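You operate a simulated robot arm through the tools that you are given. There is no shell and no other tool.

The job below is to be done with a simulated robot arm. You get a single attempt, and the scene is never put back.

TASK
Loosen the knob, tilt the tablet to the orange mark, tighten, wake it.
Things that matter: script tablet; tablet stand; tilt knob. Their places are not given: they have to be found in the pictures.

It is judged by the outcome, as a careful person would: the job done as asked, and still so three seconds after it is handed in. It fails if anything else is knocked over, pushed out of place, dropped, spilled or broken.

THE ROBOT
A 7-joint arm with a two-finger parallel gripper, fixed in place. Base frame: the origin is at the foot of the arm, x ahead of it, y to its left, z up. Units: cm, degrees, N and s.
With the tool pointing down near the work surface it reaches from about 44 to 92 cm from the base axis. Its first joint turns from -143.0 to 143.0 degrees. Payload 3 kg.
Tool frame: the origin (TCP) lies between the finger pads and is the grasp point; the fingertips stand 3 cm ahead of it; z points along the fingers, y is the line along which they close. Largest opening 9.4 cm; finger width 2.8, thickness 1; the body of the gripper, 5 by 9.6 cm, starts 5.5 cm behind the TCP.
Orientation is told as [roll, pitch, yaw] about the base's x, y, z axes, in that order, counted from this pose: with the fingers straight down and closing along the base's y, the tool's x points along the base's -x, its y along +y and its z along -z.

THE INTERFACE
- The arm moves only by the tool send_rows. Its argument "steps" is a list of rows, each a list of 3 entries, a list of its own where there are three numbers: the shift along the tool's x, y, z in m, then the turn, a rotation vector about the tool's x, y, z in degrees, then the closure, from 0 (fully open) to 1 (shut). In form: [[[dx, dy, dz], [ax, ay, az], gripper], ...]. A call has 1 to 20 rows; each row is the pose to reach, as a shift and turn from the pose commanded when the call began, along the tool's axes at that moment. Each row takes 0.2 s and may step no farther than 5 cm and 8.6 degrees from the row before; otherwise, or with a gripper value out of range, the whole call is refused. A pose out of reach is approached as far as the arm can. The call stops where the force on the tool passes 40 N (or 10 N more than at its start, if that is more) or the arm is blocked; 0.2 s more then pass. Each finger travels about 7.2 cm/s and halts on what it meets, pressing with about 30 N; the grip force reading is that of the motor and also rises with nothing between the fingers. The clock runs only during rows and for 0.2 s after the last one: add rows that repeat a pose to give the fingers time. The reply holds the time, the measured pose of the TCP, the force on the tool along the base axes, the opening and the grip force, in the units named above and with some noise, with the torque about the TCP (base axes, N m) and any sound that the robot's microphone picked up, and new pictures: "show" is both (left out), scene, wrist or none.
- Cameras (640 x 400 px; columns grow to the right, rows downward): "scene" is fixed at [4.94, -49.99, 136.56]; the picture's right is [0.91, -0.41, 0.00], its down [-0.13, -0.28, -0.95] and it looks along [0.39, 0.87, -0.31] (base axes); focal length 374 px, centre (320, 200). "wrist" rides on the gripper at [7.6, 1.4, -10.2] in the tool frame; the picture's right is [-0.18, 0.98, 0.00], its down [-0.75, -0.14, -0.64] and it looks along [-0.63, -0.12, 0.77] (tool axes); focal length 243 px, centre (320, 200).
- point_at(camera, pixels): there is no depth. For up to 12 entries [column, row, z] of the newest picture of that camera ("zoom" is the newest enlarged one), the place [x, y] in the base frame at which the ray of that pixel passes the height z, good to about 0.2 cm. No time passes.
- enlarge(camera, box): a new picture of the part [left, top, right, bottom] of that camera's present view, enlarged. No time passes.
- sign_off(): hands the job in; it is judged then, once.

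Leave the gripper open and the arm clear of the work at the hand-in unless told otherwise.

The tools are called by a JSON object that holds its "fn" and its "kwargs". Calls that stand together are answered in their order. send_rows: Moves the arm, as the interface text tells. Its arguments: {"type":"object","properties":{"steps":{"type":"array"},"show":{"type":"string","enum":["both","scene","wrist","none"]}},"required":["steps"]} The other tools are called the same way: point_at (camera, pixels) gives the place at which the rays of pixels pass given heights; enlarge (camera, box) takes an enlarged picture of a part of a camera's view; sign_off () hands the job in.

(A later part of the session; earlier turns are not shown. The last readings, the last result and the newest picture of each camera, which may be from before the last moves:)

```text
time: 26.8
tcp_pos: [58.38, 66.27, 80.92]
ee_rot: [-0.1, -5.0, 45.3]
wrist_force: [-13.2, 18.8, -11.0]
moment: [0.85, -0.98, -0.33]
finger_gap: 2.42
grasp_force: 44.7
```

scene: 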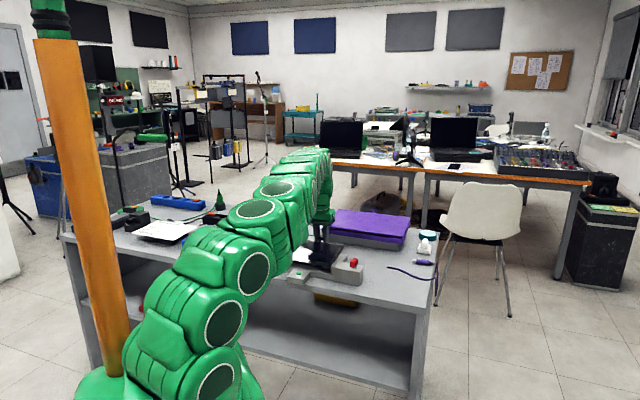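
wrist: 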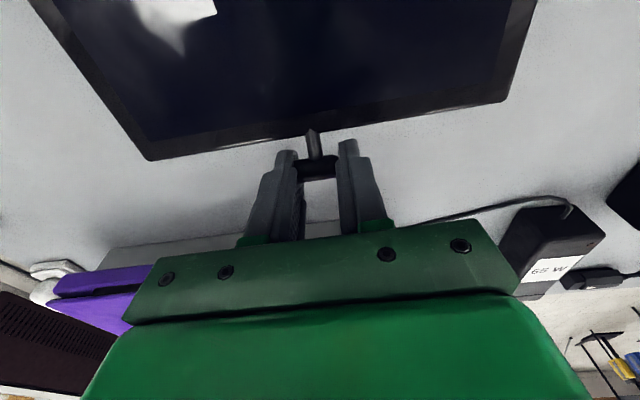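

The tablet came along with the hand (it keeps its place in the wrist view while the background shifts), so the knob is loose enough and the hinge is at the front. I continue the arc another 15°, easing 0.1 cm toward +l.

{"fn": "send_rows", "kwargs": {"steps": [[[0.0011, 0.0008, -0.0073], [0, -2.5, 0], 0.78], [[0.0026, 0.001, -0.0145], [0, -5, 0], 0.78], [[0.0043, 0.001, -0.0217], [0, -7.5, 0], 0.78], [[0.0064, 0.001, -0.0288], [0, -10, 0], 0.78], [[0.0087, 0.001, -0.0357], [0, -12.5, 0], 0.78], [[0.0114, 0.001, -0.0426], [0, -15, 0], 0.78]], "show": "both"}}

```text
time: 28.2
tcp_pos: [57.46, 65.12, 85.33]
ee_rot: [0.0, -20.2, 45.2]
wrist_force: [15.2, 15.9, 3.0]
moment: [0.43, -0.3, -0.31]
finger_gap: 2.41
grasp_force: 44.9
```

scene: 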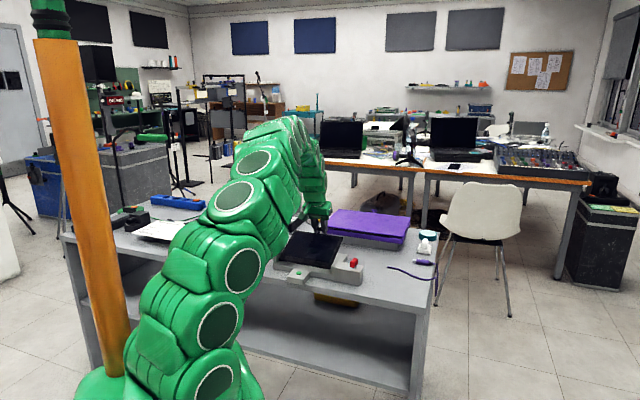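
wrist: 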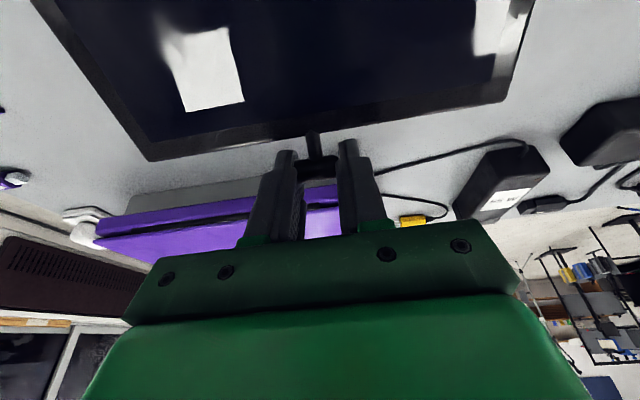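

Tilt is about 20° now; about 22 N radially outward says my arc is slightly tight. I ease 0.12 cm outward and continue another 18°.

{"fn": "send_rows", "kwargs": {"steps": [[[0.0006, 0, -0.0087], [0, -3, 0], 0.78], [[0.0016, 0, -0.0174], [0, -6, 0], 0.78], [[0.0037, 0, -0.026], [0, -9, 0], 0.78], [[0.0062, 0, -0.0344], [0, -12, 0], 0.78], [[0.0092, 0, -0.0427], [0, -15, 0], 0.78], [[0.0126, 0, -0.0509], [0, -18, 0], 0.78]], "show": "both"}}

```text
time: 29.6
tcp_pos: [55.17, 62.98, 89.56]
ee_rot: [0.0, -37.9, 45.5]
wrist_force: [-1.3, -8.6, -9.6]
moment: [-0.31, 0.28, -0.53]
finger_gap: 2.4
grasp_force: 45.3
```

scene: 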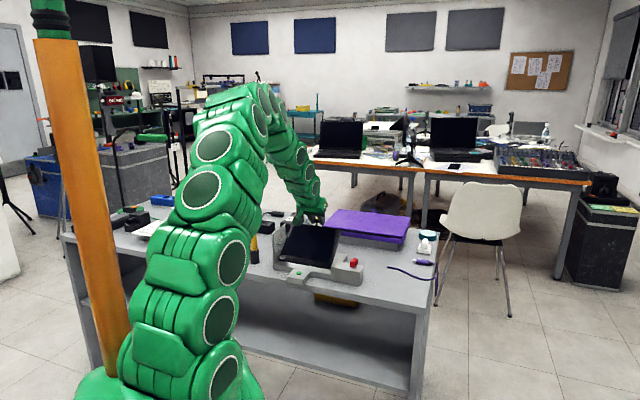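
wrist: 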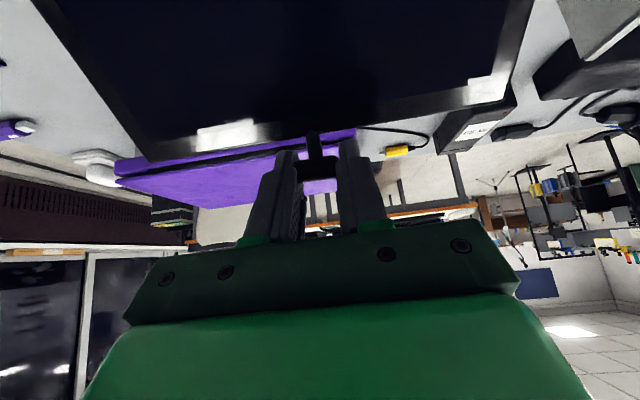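

About 38° now with low forces. I look closer at the scene to compare the tablet's edge with the marks.

{"fn": "enlarge", "kwargs": {"camera": "scene", "box": [260, 215, 370, 290]}}

```text
5.33 times, centred on (315, 252) of scene
```

zoom: 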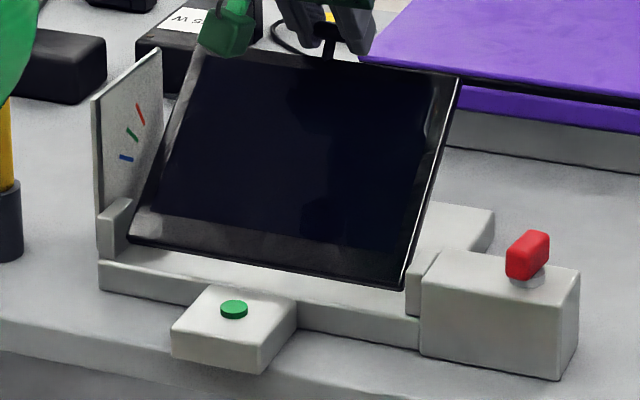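

The hinge comes out at b=71.4, z=77.6 from the arc, the same height as the mark centre, so the ticks are angles of about 30°, 45° and 56–60°. I continue the arc by 18° to about 56°, then I'll check the marks precisely.

{"fn": "send_rows", "kwargs": {"steps": [[[0.0015, 0, -0.0088], [0, -3, 0], 0.78], [[0.0033, 0, -0.0176], [0, -6, 0], 0.78], [[0.0056, 0, -0.0262], [0, -9, 0], 0.78], [[0.0082, 0, -0.0347], [0, -12, 0], 0.78], [[0.0113, 0, -0.0431], [0, -15, 0], 0.78], [[0.0148, 0, -0.0513], [0, -18, 0], 0.78]], "show": "both"}}

```text
time: 31.0
tcp_pos: [52.3, 60.03, 92.63]
ee_rot: [-0.1, -56.0, 45.5]
wrist_force: [-10.6, 17.2, -10.0]
moment: [0.68, -0.6, 0.01]
finger_gap: 2.39
grasp_force: 44.6
```

scene: 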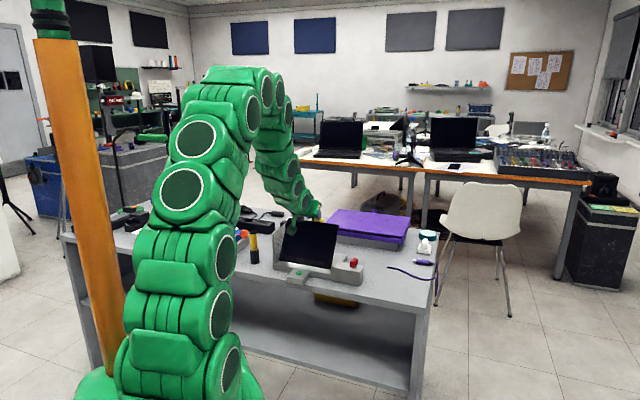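
wrist: 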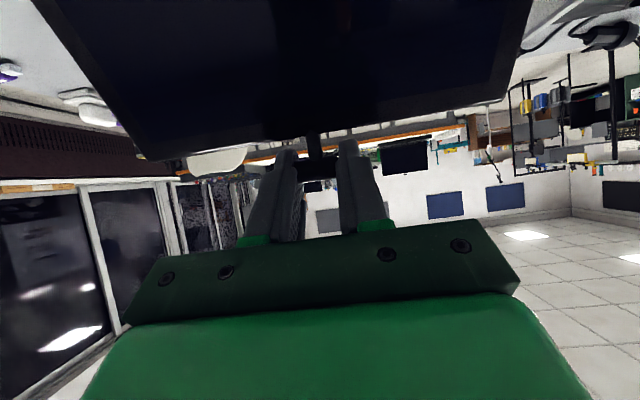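

{"fn": "enlarge", "kwargs": {"camera": "scene", "box": [260, 210, 370, 290]}}

{"fn": "enlarge", "kwargs": {"camera": "scene", "box": [268, 218, 308, 272]}}

```text
5.00 times, centred on (315, 250) of scene
```

zoom: 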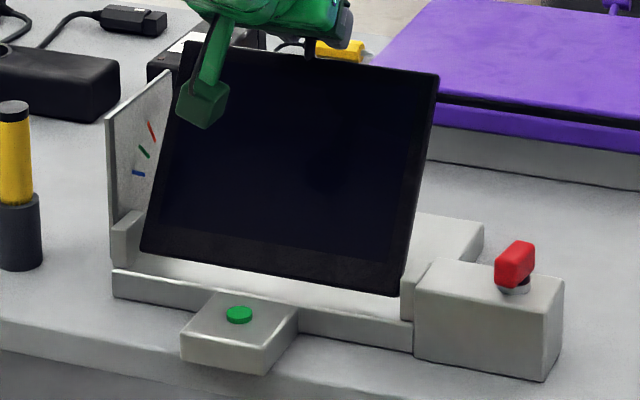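

```text
7.41 times, centred on (288, 245) of scene
```

zoom: 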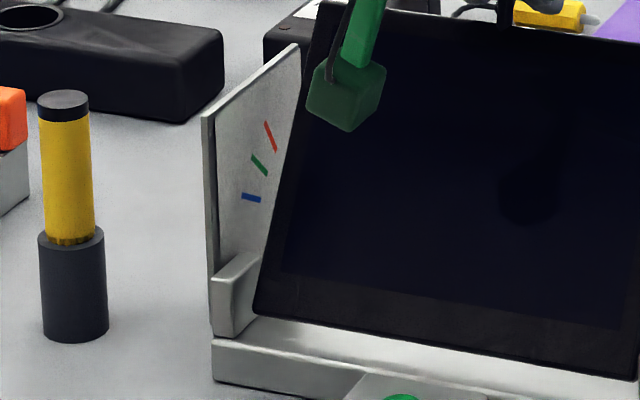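

Tablet is at about 56°. Before letting go I test whether friction holds it: I move 3° back down and read the force along the swing direction.

{"fn": "send_rows", "kwargs": {"steps": [[[-0.0003, 0.0005, 0.003], [0, 1, 0], 0.78], [[-0.0006, 0.001, 0.0059], [0, 2, 0], 0.78], [[-0.0008, 0.001, 0.0089], [0, 3, 0], 0.78]], "show": "none"}}

{"fn": "send_rows", "kwargs": {"steps": [[[0, 0, 0], [0, 0, 0], 0.78], [[0, 0, 0], [0, 0, 0], 0.78]], "show": "none"}}

```text
time: 31.8
tcp_pos: [52.76, 60.55, 92.18]
ee_rot: [0.0, -52.9, 45.3]
wrist_force: [-8.1, -9.5, -2.7]
moment: [-1.07, 0.96, -0.11]
finger_gap: 2.39
grasp_force: 45.0
```

```text
time: 32.4
tcp_pos: [52.82, 60.54, 92.28]
ee_rot: [0.0, -52.9, 45.2]
wrist_force: [-0.3, -17.6, -5.5]
moment: [-0.91, 0.7, -0.21]
finger_gap: 2.39
grasp_force: 45.2
```

The swing force flips sign (about -9.5 N going up, +8 N going down), so hinge friction dominates and the tablet should stay put. I open the fingers and back straight off along the tool axis.

{"fn": "send_rows", "kwargs": {"steps": [[[0, 0, 0], [0, 0, 0], 0.6], [[0, 0, 0], [0, 0, 0], 0.5], [[0, 0, 0], [0, 0, 0], 0.5], [[0, 0, -0.02], [0, 0, 0], 0.5], [[0, 0, -0.05], [0, 0, 0], 0.5], [[0, 0, -0.08], [0, 0, 0], 0.5], [[0, 0, -0.08], [0, 0, 0], 0.5]], "show": "both"}}

```text
time: 34.0
tcp_pos: [48.32, 56.27, 97.06]
ee_rot: [0.0, -53.0, 45.4]
wrist_force: [0.3, -0.6, -0.7]
moment: [0.02, -0.01, 0.01]
finger_gap: 4.7
grasp_force: 0.2
```

scene: 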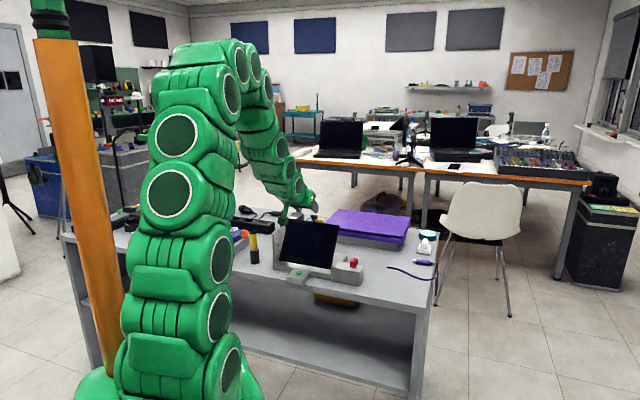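
wrist: 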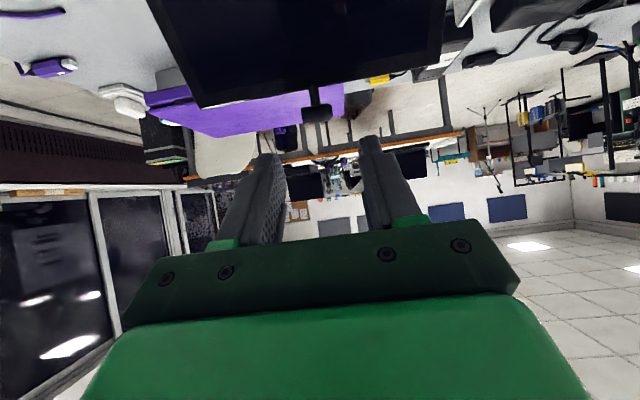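

The tablet stays up by itself. Re-working the earlier side picture with the camera geometry, the ticks fit a circle of 6 cm radius at 30°, 45° and 60° about a centre at hinge height, so orange means 60°. Now I measure the tablet's present tilt in the scene.

{"fn": "enlarge", "kwargs": {"camera": "scene", "box": [265, 210, 365, 285]}}

```text
5.33 times, centred on (315, 248) of scene
```

zoom: 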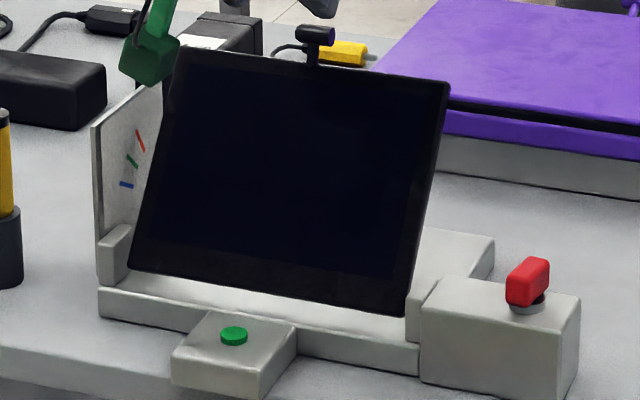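

I query the tablet's four corners in this zoom at two heights each, to solve for the tilt.

{"fn": "point_at", "kwargs": {"camera": "zoom", "pixels": [[180, 47, 88], [180, 47, 91], [180, 47, 89.5], [448, 85, 88], [448, 85, 91], [448, 85, 89.5], [131, 268, 77], [131, 268, 79], [131, 268, 78], [405, 313, 77], [405, 313, 79], [405, 313, 78]]}}

```text
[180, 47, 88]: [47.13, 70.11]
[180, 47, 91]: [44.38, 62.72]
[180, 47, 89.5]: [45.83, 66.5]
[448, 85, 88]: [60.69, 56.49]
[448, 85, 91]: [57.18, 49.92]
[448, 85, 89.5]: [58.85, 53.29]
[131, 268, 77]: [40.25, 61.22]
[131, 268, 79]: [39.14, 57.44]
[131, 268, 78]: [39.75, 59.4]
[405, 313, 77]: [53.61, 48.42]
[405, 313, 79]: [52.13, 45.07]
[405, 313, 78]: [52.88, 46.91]
```

Both upper corners give a tilt of about 53°, agreeing with the hand's 53°. I need 7° more: I go back 8 cm along the tool axis to straddle the T again and close on it.

{"fn": "send_rows", "kwargs": {"steps": [[[0, 0, 0.03], [0, 0, 0], 0.5], [[0, 0, 0.06], [0, 0, 0], 0.5], [[0, 0, 0.08], [0, 0, 0], 0.5], [[0, 0, 0.08], [0, 0, 0], 0.5], [[0, 0, 0.08], [0, 0, 0], 0.65], [[0, 0, 0.08], [0, 0, 0], 0.78], [[0, 0, 0.08], [0, 0, 0], 0.78]], "show": "wrist"}}

```text
time: 35.6
tcp_pos: [52.92, 60.65, 92.36]
ee_rot: [-0.1, -53.0, 45.4]
wrist_force: [6.2, -3.3, -1.5]
moment: [-0.01, -0.03, -0.06]
finger_gap: 2.5
grasp_force: 3.4
```

wrist: 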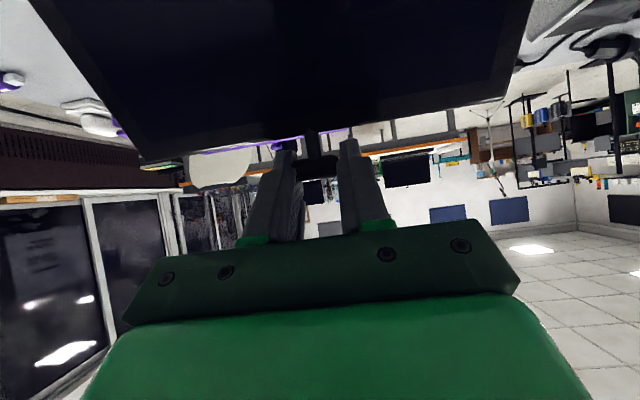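

The fingers are on the crossbar again. I swing up another 7° along the arc to 60°, then hold a moment.

{"fn": "send_rows", "kwargs": {"steps": [[[0, 0, 0], [0, 0, 0], 0.78], [[0.001, 0, -0.0074], [0, -2.5, 0], 0.78], [[0.0024, 0, -0.0147], [0, -5, 0], 0.78], [[0.0037, 0, -0.0205], [0, -7, 0], 0.78], [[0.0037, 0, -0.0205], [0, -7, 0], 0.78]], "show": "none"}}

```text
time: 36.8
tcp_pos: [51.46, 59.32, 93.28]
ee_rot: [0.0, -60.0, 45.5]
wrist_force: [5.3, -8.0, 1.8]
moment: [-0.16, -0.02, -0.18]
finger_gap: 2.56
grasp_force: 4.6
```

The grip reads weak (4.6 N at 2.56 cm), so I check in the scene whether the tablet followed.

{"fn": "send_rows", "kwargs": {"steps": [[[0, 0, 0], [0, 0, 0], 0.78], [[0, 0, 0], [0, 0, 0], 0.78]], "show": "both"}}

{"fn": "enlarge", "kwargs": {"camera": "scene", "box": [265, 210, 365, 285]}}

```text
time: 37.4
tcp_pos: [51.44, 59.39, 93.29]
ee_rot: [0.0, -59.9, 45.4]
wrist_force: [4.4, -7.5, 0.5]
moment: [-0.21, 0.05, -0.2]
finger_gap: 2.57
grasp_force: 3.9
```

scene: 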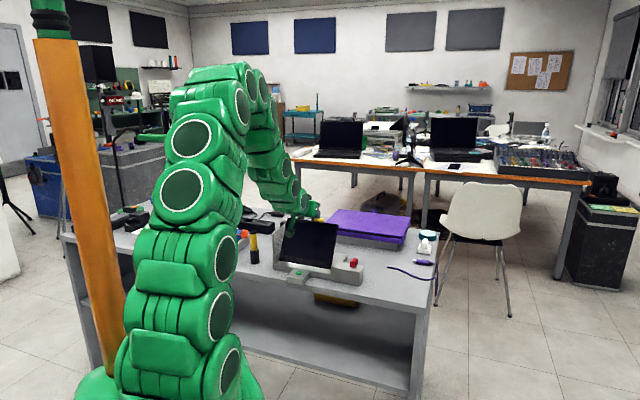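
wrist: 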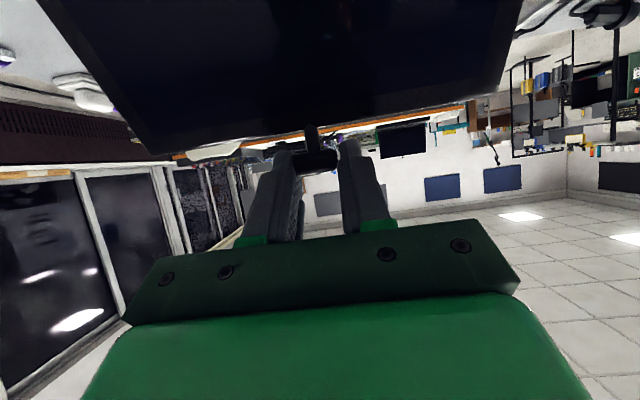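

```text
5.33 times, centred on (315, 248) of scene
```

zoom: 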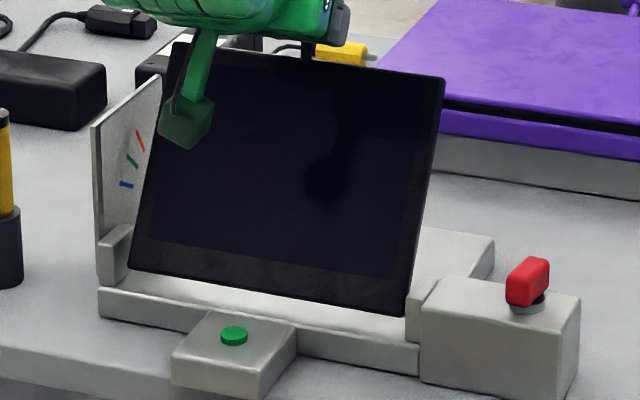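

The tablet rose but less than the hand did (the T slipped a bit). I measure its upper corners again.

{"fn": "point_at", "kwargs": {"camera": "zoom", "pixels": [[175, 42, 88], [175, 42, 91], [175, 42, 89.5], [445, 78, 88], [445, 78, 91], [445, 78, 89.5]]}}

```text
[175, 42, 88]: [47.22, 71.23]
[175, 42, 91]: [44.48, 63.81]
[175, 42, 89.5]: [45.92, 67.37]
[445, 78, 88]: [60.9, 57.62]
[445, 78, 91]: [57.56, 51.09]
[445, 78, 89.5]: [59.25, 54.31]
```

Tilt now about 57–58°. It seems only one finger was pressing since the closure setting 0.78 lets a finger stop short; I close fully now and read the grip.

{"fn": "send_rows", "kwargs": {"steps": [[[0, 0, 0], [0, 0, 0], 0.85], [[0, 0, 0], [0, 0, 0], 0.9], [[0, 0, 0], [0, 0, 0], 0.9], [[0, 0, 0], [0, 0, 0], 0.9]], "show": "wrist"}}

```text
time: 38.4
tcp_pos: [51.41, 59.29, 93.22]
ee_rot: [0.1, -60.0, 45.3]
wrist_force: [18.9, -20.8, -0.2]
moment: [-0.35, -0.17, -0.44]
finger_gap: 2.41
grasp_force: 45.2
```

wrist: 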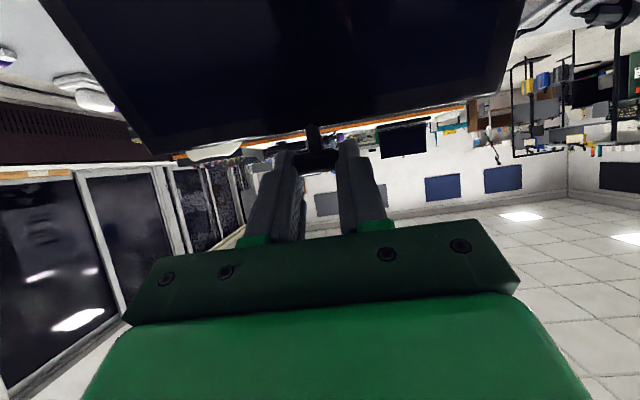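

Firm grip now (2.41 cm, 45 N) with about 28 N along the hinge axis toward -l. I ease that by 0.14 cm and swing up 2.7° more.

{"fn": "send_rows", "kwargs": {"steps": [[[0, -0.0014, 0], [0, 0, 0], 0.9], [[0.0006, -0.0014, -0.004], [0, -1.35, 0], 0.9], [[0.0011, -0.0014, -0.0079], [0, -2.7, 0], 0.9], [[0.0011, -0.0014, -0.0079], [0, -2.7, 0], 0.9]], "show": "scene"}}

{"fn": "enlarge", "kwargs": {"camera": "scene", "box": [265, 210, 365, 285]}}

```text
time: 39.4
tcp_pos: [51.06, 58.69, 93.46]
ee_rot: [0.1, -62.8, 45.5]
wrist_force: [1.1, 2.9, -12.1]
moment: [0.42, -0.53, 0.01]
finger_gap: 2.39
grasp_force: 44.8
```

scene: 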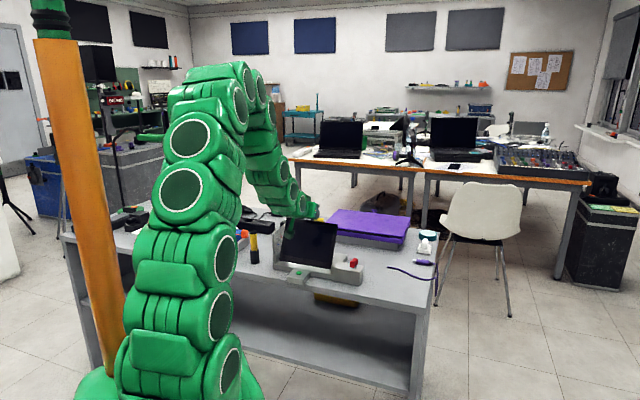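

```text
5.33 times, centred on (315, 248) of scene
```

zoom: 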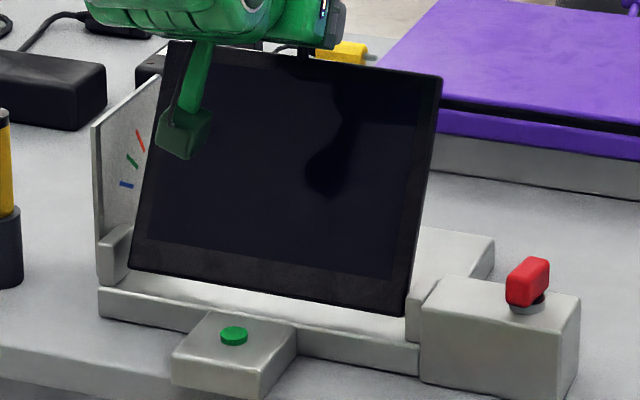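

The tablet rose a bit more (upper right corner now at zoom (442,76)). I release and back off along the tool axis, then measure precisely.

{"fn": "send_rows", "kwargs": {"steps": [[[0, 0, 0], [0, 0, 0], 0.7], [[0, 0, 0], [0, 0, 0], 0.5], [[0, 0, 0], [0, 0, 0], 0.5], [[0, 0, -0.02], [0, 0, 0], 0.5], [[0, 0, -0.05], [0, 0, 0], 0.5], [[0, 0, -0.09], [0, 0, 0], 0.5], [[0, 0, -0.13], [0, 0, 0], 0.5], [[0, 0, -0.13], [0, 0, 0], 0.5]], "show": "scene"}}

{"fn": "enlarge", "kwargs": {"camera": "scene", "box": [325, 215, 365, 240]}}

{"fn": "enlarge", "kwargs": {"camera": "scene", "box": [265, 205, 365, 285]}}

```text
time: 41.2
tcp_pos: [42.69, 50.3, 99.58]
ee_rot: [0.0, -62.6, 45.4]
wrist_force: [0.7, -0.2, 0.4]
moment: [-0.01, 0.03, -0.01]
finger_gap: 4.67
grasp_force: 0.1
```

scene: 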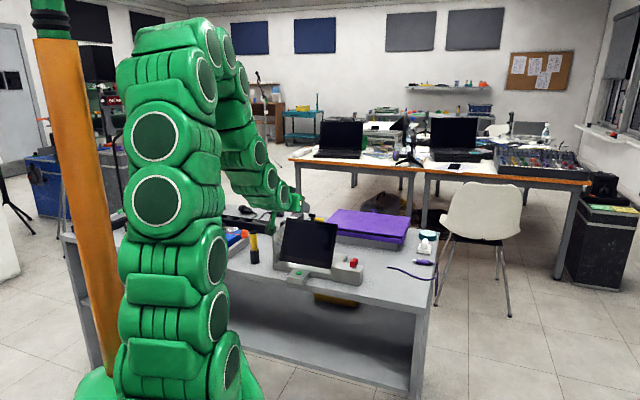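

```text
16.00 times, centred on (345, 228) of scene
```

zoom: 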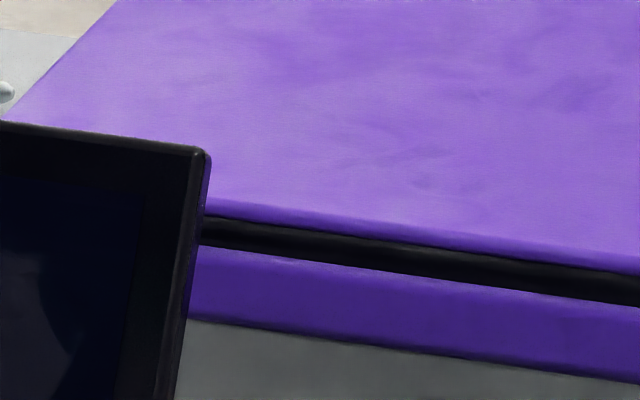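

```text
5.00 times, centred on (315, 245) of scene
```

zoom: 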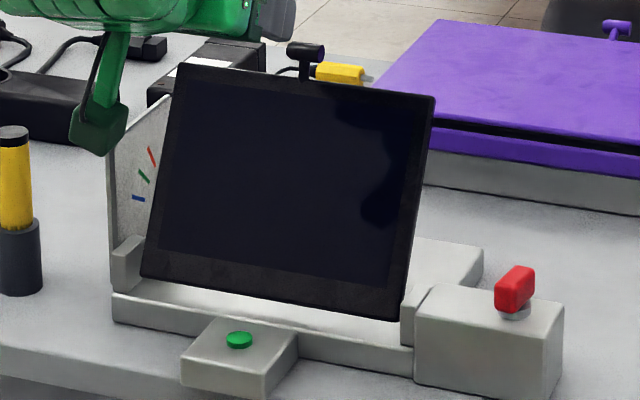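

I query the two upper corners (scene (337.7, 225.0) and (286.6, 218.4)) at several heights to average out noise.

{"fn": "point_at", "kwargs": {"camera": "scene", "pixels": [[337.7, 225.0, 88], [337.7, 225.0, 89], [337.7, 225.0, 90], [337.7, 225.0, 91], [337.7, 225.0, 92], [337.7, 225.0, 87], [286.6, 218.4, 87], [286.6, 218.4, 88], [286.6, 218.4, 89], [286.6, 218.4, 90], [286.6, 218.4, 91], [286.6, 218.4, 92]]}}

{"fn": "enlarge", "kwargs": {"camera": "scene", "box": [275, 210, 305, 230]}}

```text
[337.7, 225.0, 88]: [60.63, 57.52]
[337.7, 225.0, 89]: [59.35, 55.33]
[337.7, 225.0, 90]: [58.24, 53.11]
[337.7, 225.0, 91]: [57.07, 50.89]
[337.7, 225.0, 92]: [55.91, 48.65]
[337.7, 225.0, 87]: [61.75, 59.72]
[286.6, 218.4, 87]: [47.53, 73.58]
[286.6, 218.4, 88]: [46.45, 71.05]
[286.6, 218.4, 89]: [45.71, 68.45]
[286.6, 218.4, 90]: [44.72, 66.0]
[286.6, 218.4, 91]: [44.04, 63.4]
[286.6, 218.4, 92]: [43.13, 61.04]
```

```text
16.00 times, centred on (290, 220) of scene
```

zoom: 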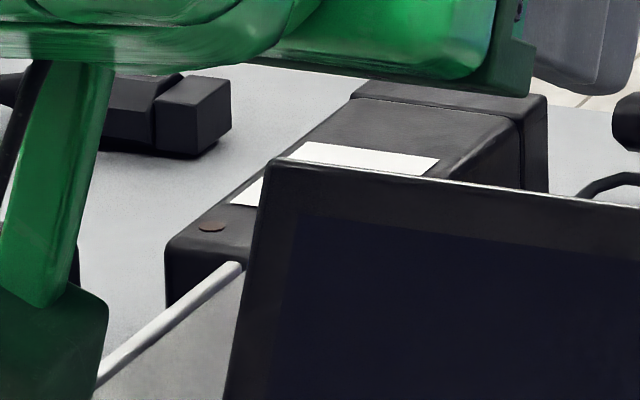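

Both corners give about 60–61.5°. I want a cross-check from the side, as for the ticks, so I first raise and straighten the hand partly, then swing round to the same knob-side viewpoint as before.

{"fn": "send_rows", "kwargs": {"steps": [[[-0.014, 0, -0.016], [0, 7.15, 0], 0.5], [[-0.028, 0, -0.032], [0, 14.3, 0], 0.5], [[-0.043, 0, -0.048], [0, 21.45, 0], 0.5], [[-0.057, 0, -0.063], [0, 28.6, 0], 0.5], [[-0.057, 0, -0.063], [0, 28.6, 0], 0.5]], "show": "none"}}

{"fn": "send_rows", "kwargs": {"steps": [[[-0.0033, -0.028, 0.0138], [-4.116, 0, -6.105], 0.5], [[-0.0066, -0.057, 0.0276], [-8.232, 0, -12.21], 0.5], [[-0.0098, -0.085, 0.0415], [-12.35, 0, -18.31], 0.5], [[-0.0131, -0.113, 0.0553], [-16.46, 0, -24.42], 0.5], [[-0.0164, -0.142, 0.0691], [-20.58, 0, -30.52], 0.5], [[-0.0196, -0.17, 0.0829], [-24.7, 0, -36.63], 0.5], [[-0.0229, -0.199, 0.0967], [-28.81, 0, -42.73], 0.5], [[-0.0262, -0.227, 0.1105], [-32.93, 0, -48.84], 0.5], [[-0.0295, -0.255, 0.1244], [-37.04, 0, -54.94], 0.5], [[-0.0327, -0.284, 0.1382], [-41.16, 0, -61.05], 0.5], [[-0.036, -0.312, 0.152], [-45.28, 0, -67.15], 0.5], [[-0.036, -0.312, 0.152], [-45.28, 0, -67.15], 0.5]], "show": "both"}}

```text
time: 42.4
tcp_pos: [40.7, 48.28, 107.5]
ee_rot: [-0.1, -33.9, 45.4]
wrist_force: [-0.4, 0.6, -0.1]
moment: [0.0, -0.04, 0.0]
finger_gap: 4.7
grasp_force: 0.1
```

```text
time: 45.0
tcp_pos: [71.13, 34.56, 96.86]
ee_rot: [-0.1, -34.0, 126.6]
wrist_force: [0.1, 0.2, 0.2]
moment: [0.02, 0.0, -0.02]
finger_gap: 4.71
grasp_force: 0.0
```

scene: 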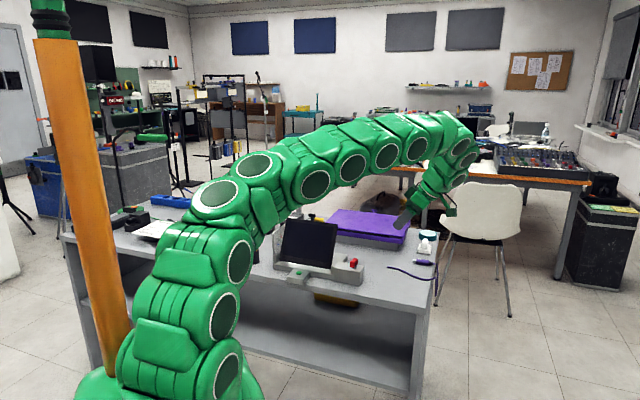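
wrist: 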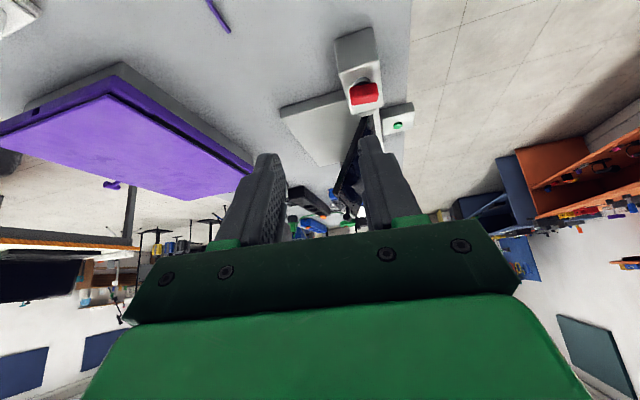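

The right finger partly hides the tablet edge. I open the fingers fully here (clear air) and look again.

{"fn": "send_rows", "kwargs": {"steps": [[[0, 0, 0], [0, 0, 0], 0.2], [[0, 0, 0], [0, 0, 0], 0], [[0, 0, 0], [0, 0, 0], 0]], "show": "wrist"}}

{"fn": "enlarge", "kwargs": {"camera": "wrist", "box": [310, 90, 410, 230]}}

```text
time: 45.8
tcp_pos: [71.07, 34.56, 96.79]
ee_rot: [-0.1, -34.0, 126.5]
wrist_force: [0.4, -0.5, 0.6]
moment: [0.01, -0.01, 0.06]
finger_gap: 9.39
grasp_force: 0.2
```

wrist: 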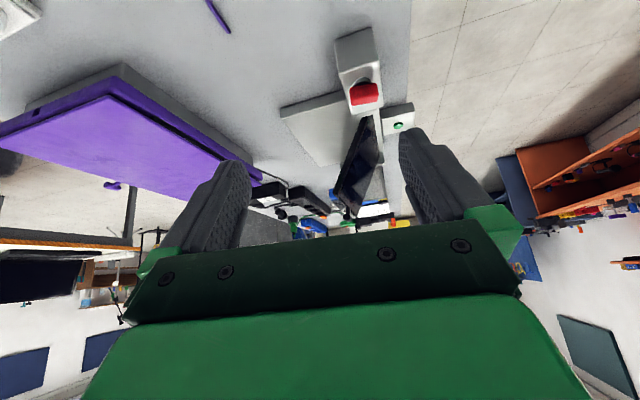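

```text
2.86 times, centred on (360, 160) of wrist
```

zoom: 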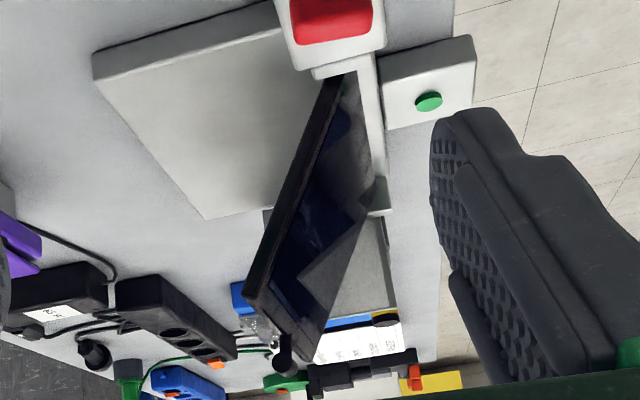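

The tablet's knob-side edge shows in profile. I enlarge it to read its end points.

{"fn": "enlarge", "kwargs": {"camera": "wrist", "box": [325, 105, 385, 155]}}

{"fn": "enlarge", "kwargs": {"camera": "wrist", "box": [325, 165, 385, 215]}}

```text
8.00 times, centred on (355, 130) of wrist
```

zoom: 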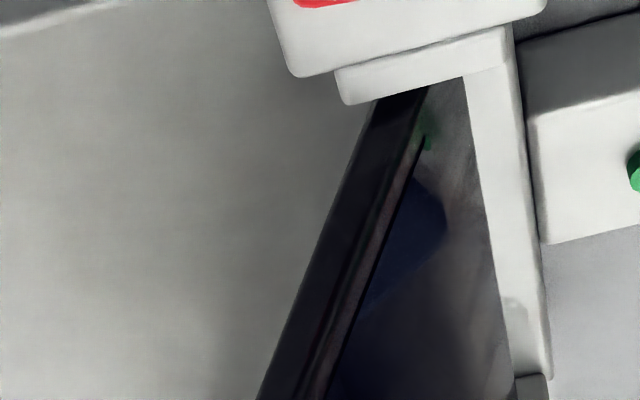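

```text
8.00 times, centred on (355, 190) of wrist
```

zoom: 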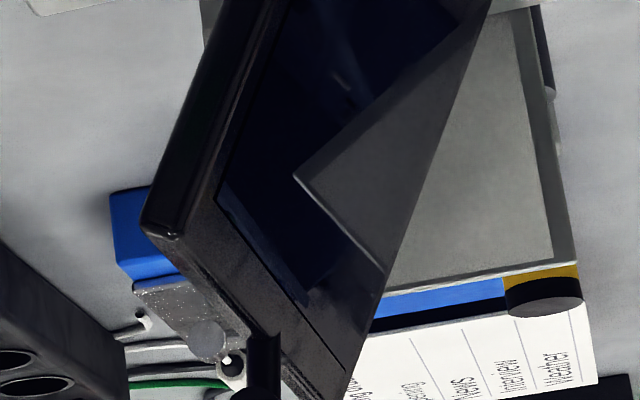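

Using the same camera geometry as for the ticks, the profile reads about 62°. I zoom tighter on both ends of that edge to sharpen the reading.

{"fn": "enlarge", "kwargs": {"camera": "wrist", "box": [352, 112, 376, 127]}}

{"fn": "enlarge", "kwargs": {"camera": "wrist", "box": [324, 183, 348, 198]}}

{"fn": "enlarge", "kwargs": {"camera": "wrist", "box": [324, 110, 384, 210]}}

```text
16.00 times, centred on (364, 120) of wrist
```

zoom: 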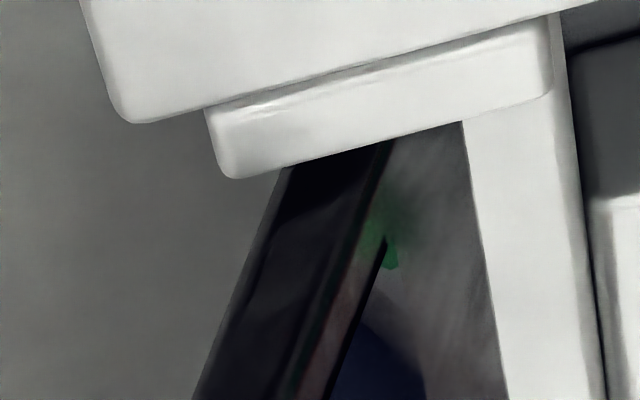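

```text
16.00 times, centred on (336, 190) of wrist
```

zoom: 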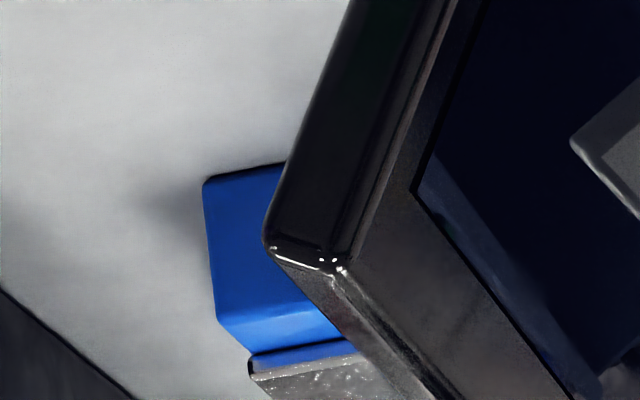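

```text
4.00 times, centred on (354, 160) of wrist
```

zoom: 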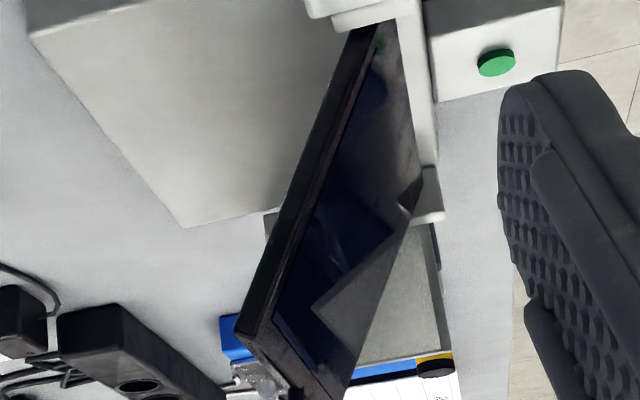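

Averaging the points along the silhouette gives about 61°, against the orange tick's 60°, so the tilt is right. Now to tighten: I straighten up and go back above the knob at z≈97.

{"fn": "send_rows", "kwargs": {"steps": [[[-0.023, 0.01, 0.015], [0, 7, 0], 0.3], [[-0.046, 0.02, 0.03], [0, 14, 0], 0.57], [[-0.069, 0.03, 0.045], [0, 21, 0], 0.57], [[-0.092, 0.04, 0.06], [0, 28, 0], 0.57], [[-0.1148, 0.0494, 0.0753], [0, 34, 0], 0.57], [[-0.1148, 0.0494, 0.0753], [0, 34, 0], 0.57]], "show": "none"}}

{"fn": "send_rows", "kwargs": {"steps": [[[0, 0, 0], [0, 0, 8.1], 0.57], [[0, 0, 0], [0, 0, 16.2], 0.57], [[0, 0, 0], [0, 0, 24.3], 0.57], [[0, 0, 0], [0, 0, 32.4], 0.57], [[0, 0, 0], [0, 0, 40.5], 0.57], [[0, 0, 0], [0, 0, 48.6], 0.57], [[0, 0, 0], [0, 0, 56.7], 0.57], [[0, 0, 0], [0, 0, 64.8], 0.57], [[0, 0, 0], [0, 0, 72.9], 0.57], [[0, 0, 0], [0, 0, 81], 0.57], [[0, 0, 0], [0, 0, 81], 0.57]], "show": "both"}}

```text
time: 47.2
tcp_pos: [58.84, 42.74, 97.27]
ee_rot: [-0.1, 0.0, 126.4]
wrist_force: [0.2, -0.3, -0.4]
moment: [0.01, 0.0, 0.0]
finger_gap: 4.03
grasp_force: 0.0
```

```text
time: 49.6
tcp_pos: [59.02, 42.63, 96.98]
ee_rot: [0.0, -0.1, 45.4]
wrist_force: [0.7, -0.4, 1.0]
moment: [0.0, 0.01, -0.01]
finger_gap: 4.05
grasp_force: 0.2
```

scene: 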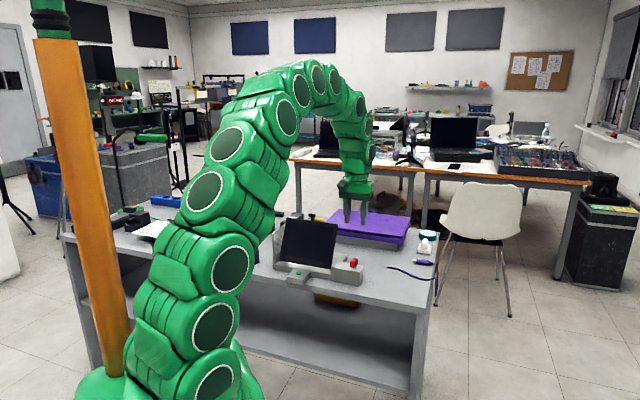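
wrist: 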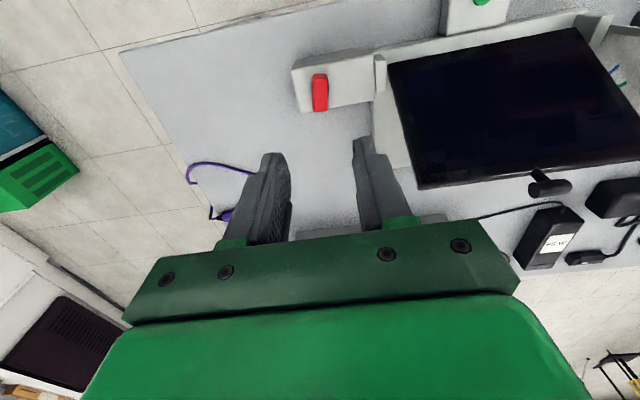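

The knob is at wrist (319,91), tablet still tilted. I enlarge to check the bar's centre before descending.

{"fn": "enlarge", "kwargs": {"camera": "wrist", "box": [280, 50, 380, 130]}}

```text
5.00 times, centred on (330, 90) of wrist
```

zoom: 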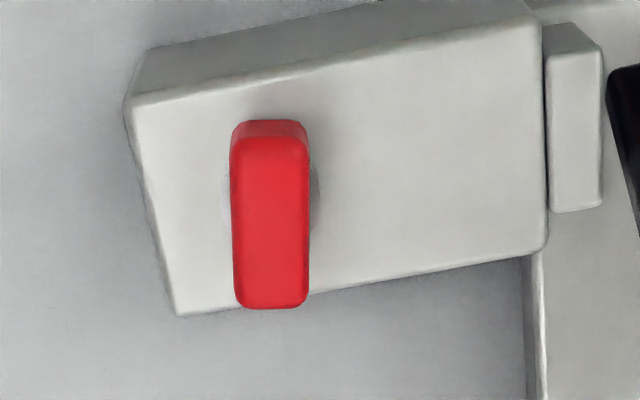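

{"fn": "point_at", "kwargs": {"camera": "zoom", "pixels": [[231, 143, 82], [308, 143, 82], [238, 306, 82], [306, 304, 82], [270, 222, 82], [270, 222, 81.8], [270, 222, 82.2], [232, 143, 82.1], [306, 304, 82.1]]}}

```text
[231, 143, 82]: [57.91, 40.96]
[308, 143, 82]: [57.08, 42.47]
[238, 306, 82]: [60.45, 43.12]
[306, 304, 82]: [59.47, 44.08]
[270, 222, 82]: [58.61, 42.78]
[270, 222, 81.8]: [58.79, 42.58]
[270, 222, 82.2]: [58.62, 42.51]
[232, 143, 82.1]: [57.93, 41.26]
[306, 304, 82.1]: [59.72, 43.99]
```

Bar centre ≈ (58.75, 42.66), pointing at about 38–40°. I descend around it to z 82.5 and narrow the fork to about 1.9 cm.

{"fn": "send_rows", "kwargs": {"steps": [[[0, 0.001, 0.035], [0, 0, 0], 0.57], [[0, 0.001, 0.07], [0, 0, 0], 0.57], [[0, 0.001, 0.105], [0, 0, 0], 0.57], [[0, 0.001, 0.13], [0, 0, 0], 0.57], [[0, 0.001, 0.1445], [0, 0, 0], 0.57], [[0, 0.001, 0.1445], [0, 0, 0], 0.57], [[0, 0.001, 0.1445], [0, 0, 0], 0.7], [[0, 0.001, 0.1445], [0, 0, 0], 0.795], [[0, 0.001, 0.1445], [0, 0, 0], 0.795]], "show": "wrist"}}

```text
time: 51.6
tcp_pos: [59.07, 42.75, 82.63]
ee_rot: [-0.1, -0.2, 45.5]
wrist_force: [2.1, -0.5, -0.6]
moment: [0.0, -0.02, -0.04]
finger_gap: 2.02
grasp_force: 0.7
```

wrist: 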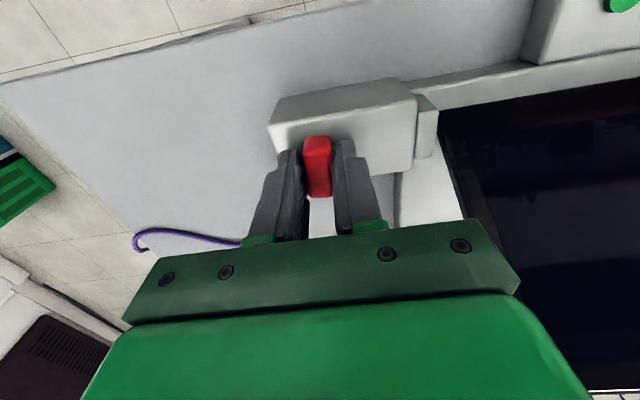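

The fork holds the bar. I turn clockwise 80° and read the moment.

{"fn": "send_rows", "kwargs": {"steps": [[[0, 0, 0], [0, 0, 8], 0.795], [[0, 0, 0], [0, 0, 16], 0.795], [[0, 0, 0], [0, 0, 24], 0.795], [[0, 0, 0], [0, 0, 32], 0.795], [[0, 0, 0], [0, 0, 40], 0.795], [[0, 0, 0], [0, 0, 48], 0.795], [[0, 0, 0], [0, 0, 56], 0.795], [[0, 0, 0], [0, 0, 64], 0.795], [[0, 0, 0], [0, 0, 72], 0.795], [[0, 0, 0], [0, 0, 80], 0.795]], "show": "both"}}

```text
time: 53.8
tcp_pos: [58.99, 42.69, 82.6]
ee_rot: [0.0, 0.0, -34.7]
wrist_force: [-0.7, -1.3, -0.6]
moment: [-0.06, -0.03, 0.01]
finger_gap: 2.04
grasp_force: 1.1
```

scene: 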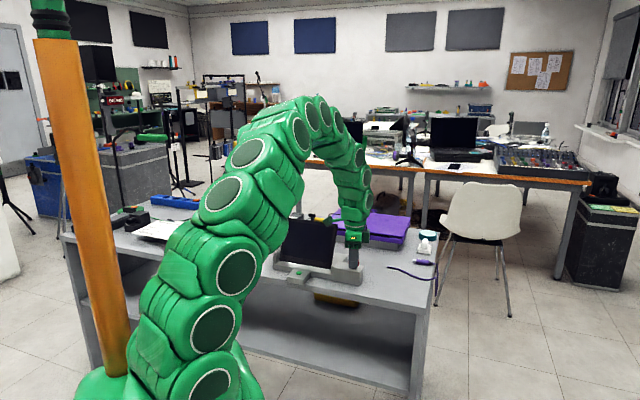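
wrist: 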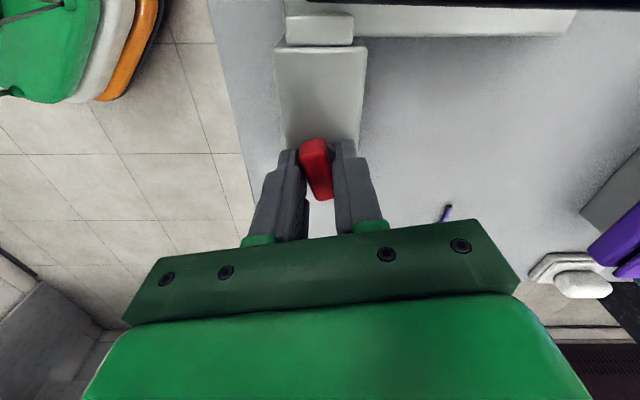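

Little resistance so far (bar lagging within the slack). I continue clockwise in finer steps, another 20°, watching the moment.

{"fn": "send_rows", "kwargs": {"steps": [[[0, 0, 0], [0, 0, 4], 0.795], [[0, 0, 0], [0, 0, 8], 0.795], [[0, 0, 0], [0, 0, 12], 0.795]], "show": "none"}}

{"fn": "send_rows", "kwargs": {"steps": [[[0, 0, 0], [0, 0, 4], 0.795], [[0, 0, 0], [0, 0, 8], 0.795]], "show": "wrist"}}

```text
time: 54.6
tcp_pos: [58.94, 42.75, 82.69]
ee_rot: [0.0, 0.0, -46.8]
wrist_force: [-0.7, -0.4, -0.4]
moment: [-0.04, 0.01, 0.05]
finger_gap: 2.02
grasp_force: 0.4
```

```text
time: 55.2
tcp_pos: [58.91, 42.77, 82.69]
ee_rot: [0.2, 0.0, -54.7]
wrist_force: [-3.2, -2.9, 0.1]
moment: [-0.08, 0.07, 0.03]
finger_gap: 2.11
grasp_force: 2.0
```

wrist: 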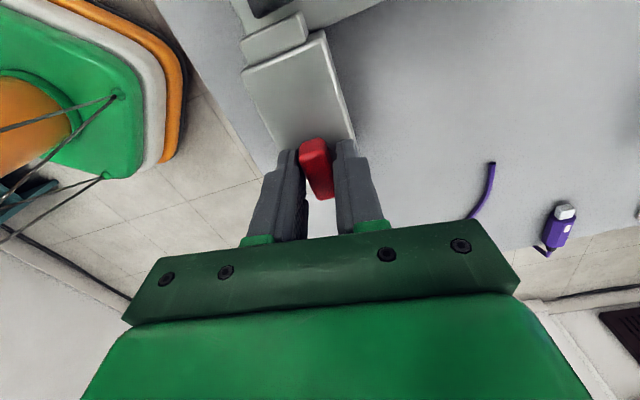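

Slight resistance is starting (fingers pushed open to 2.11). I keep turning clockwise another 12° in small steps and watch the response.

{"fn": "send_rows", "kwargs": {"steps": [[[0, 0, 0], [0, 0, 3], 0.795], [[0, 0, 0], [0, 0, 6], 0.795]], "show": "none"}}

{"fn": "send_rows", "kwargs": {"steps": [[[0, 0, 0], [0, 0, 3], 0.795], [[0, 0, 0], [0, 0, 6], 0.795]], "show": "wrist"}}

{"fn": "enlarge", "kwargs": {"camera": "wrist", "box": [260, 80, 380, 220]}}

```text
time: 55.8
tcp_pos: [58.85, 42.81, 82.64]
ee_rot: [0.2, 0.1, -60.5]
wrist_force: [2.9, 4.7, -3.2]
moment: [-0.67, -0.56, 1.62]
finger_gap: 2.3
grasp_force: 44.8
```

```text
time: 56.4
tcp_pos: [58.81, 42.91, 82.69]
ee_rot: [0.0, 0.1, -66.6]
wrist_force: [-1.6, 12.1, -4.1]
moment: [-0.24, -0.16, 1.69]
finger_gap: 2.58
grasp_force: 45.0
```

wrist: 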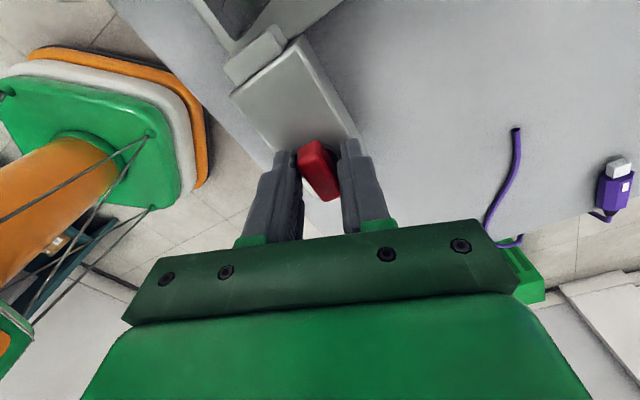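

```text
2.86 times, centred on (320, 150) of wrist
```

zoom: 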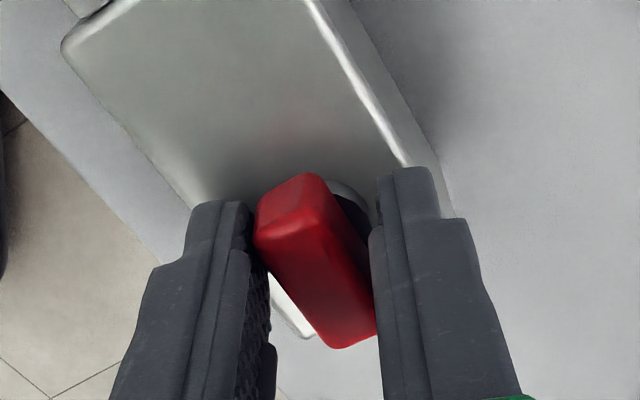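

Now a clear stop: 1.6–1.7 N m and the bar no longer follows, lined up with the box as it was originally. The knob is tight. I open the fork to 4 cm and lift straight up.

{"fn": "send_rows", "kwargs": {"steps": [[[0, 0, 0], [0, 0, 0], 0.57], [[0, 0, 0], [0, 0, 0], 0.57], [[0, 0, 0], [0, 0, 0], 0.57], [[0, 0, -0.03], [0, 0, 0], 0.57], [[0, 0, -0.07], [0, 0, 0], 0.57], [[0, 0, -0.11], [0, 0, 0], 0.57], [[0, 0, -0.15], [0, 0, 0], 0.57], [[0, 0, -0.15], [0, 0, 0], 0.57]], "show": "both"}}

{"fn": "enlarge", "kwargs": {"camera": "scene", "box": [265, 205, 365, 285]}}

{"fn": "enlarge", "kwargs": {"camera": "wrist", "box": [270, 40, 370, 130]}}

```text
time: 58.2
tcp_pos: [58.98, 42.77, 97.53]
ee_rot: [0.1, 0.0, -66.5]
wrist_force: [0.0, 0.2, 0.3]
moment: [0.0, 0.04, 0.02]
finger_gap: 4.05
grasp_force: 0.1
```

scene: 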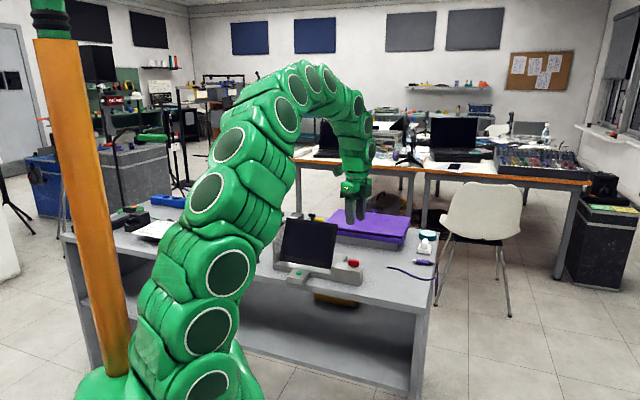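
wrist: 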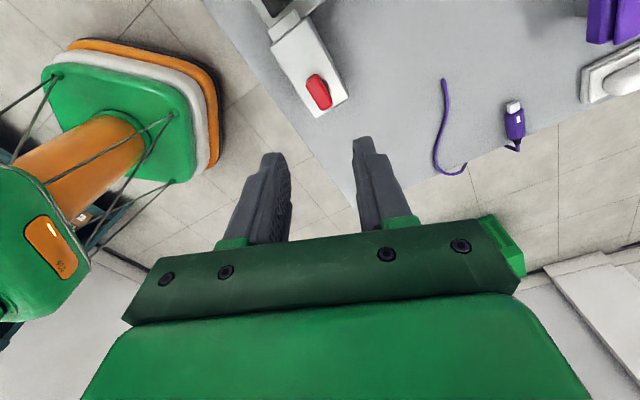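

```text
5.00 times, centred on (315, 245) of scene
```

zoom: 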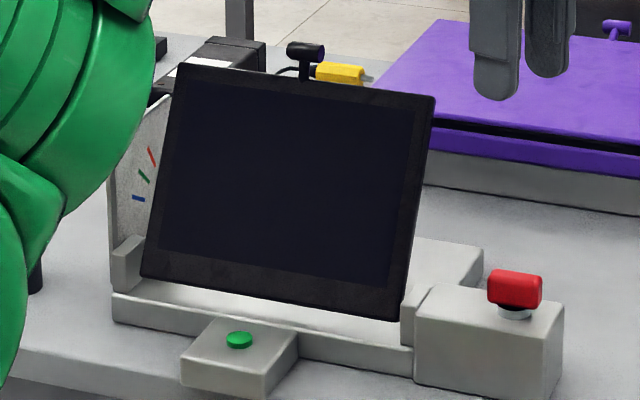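

```text
4.44 times, centred on (320, 85) of wrist
```

zoom: 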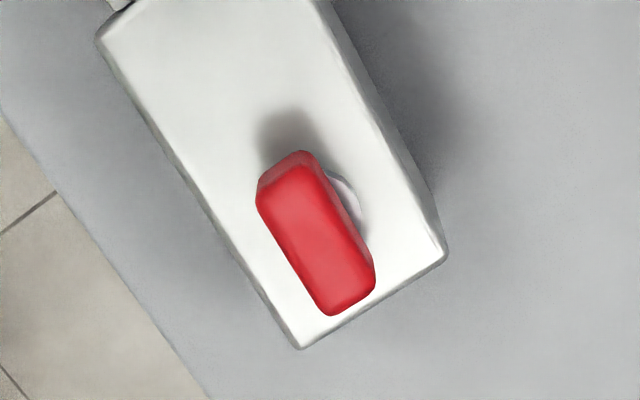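

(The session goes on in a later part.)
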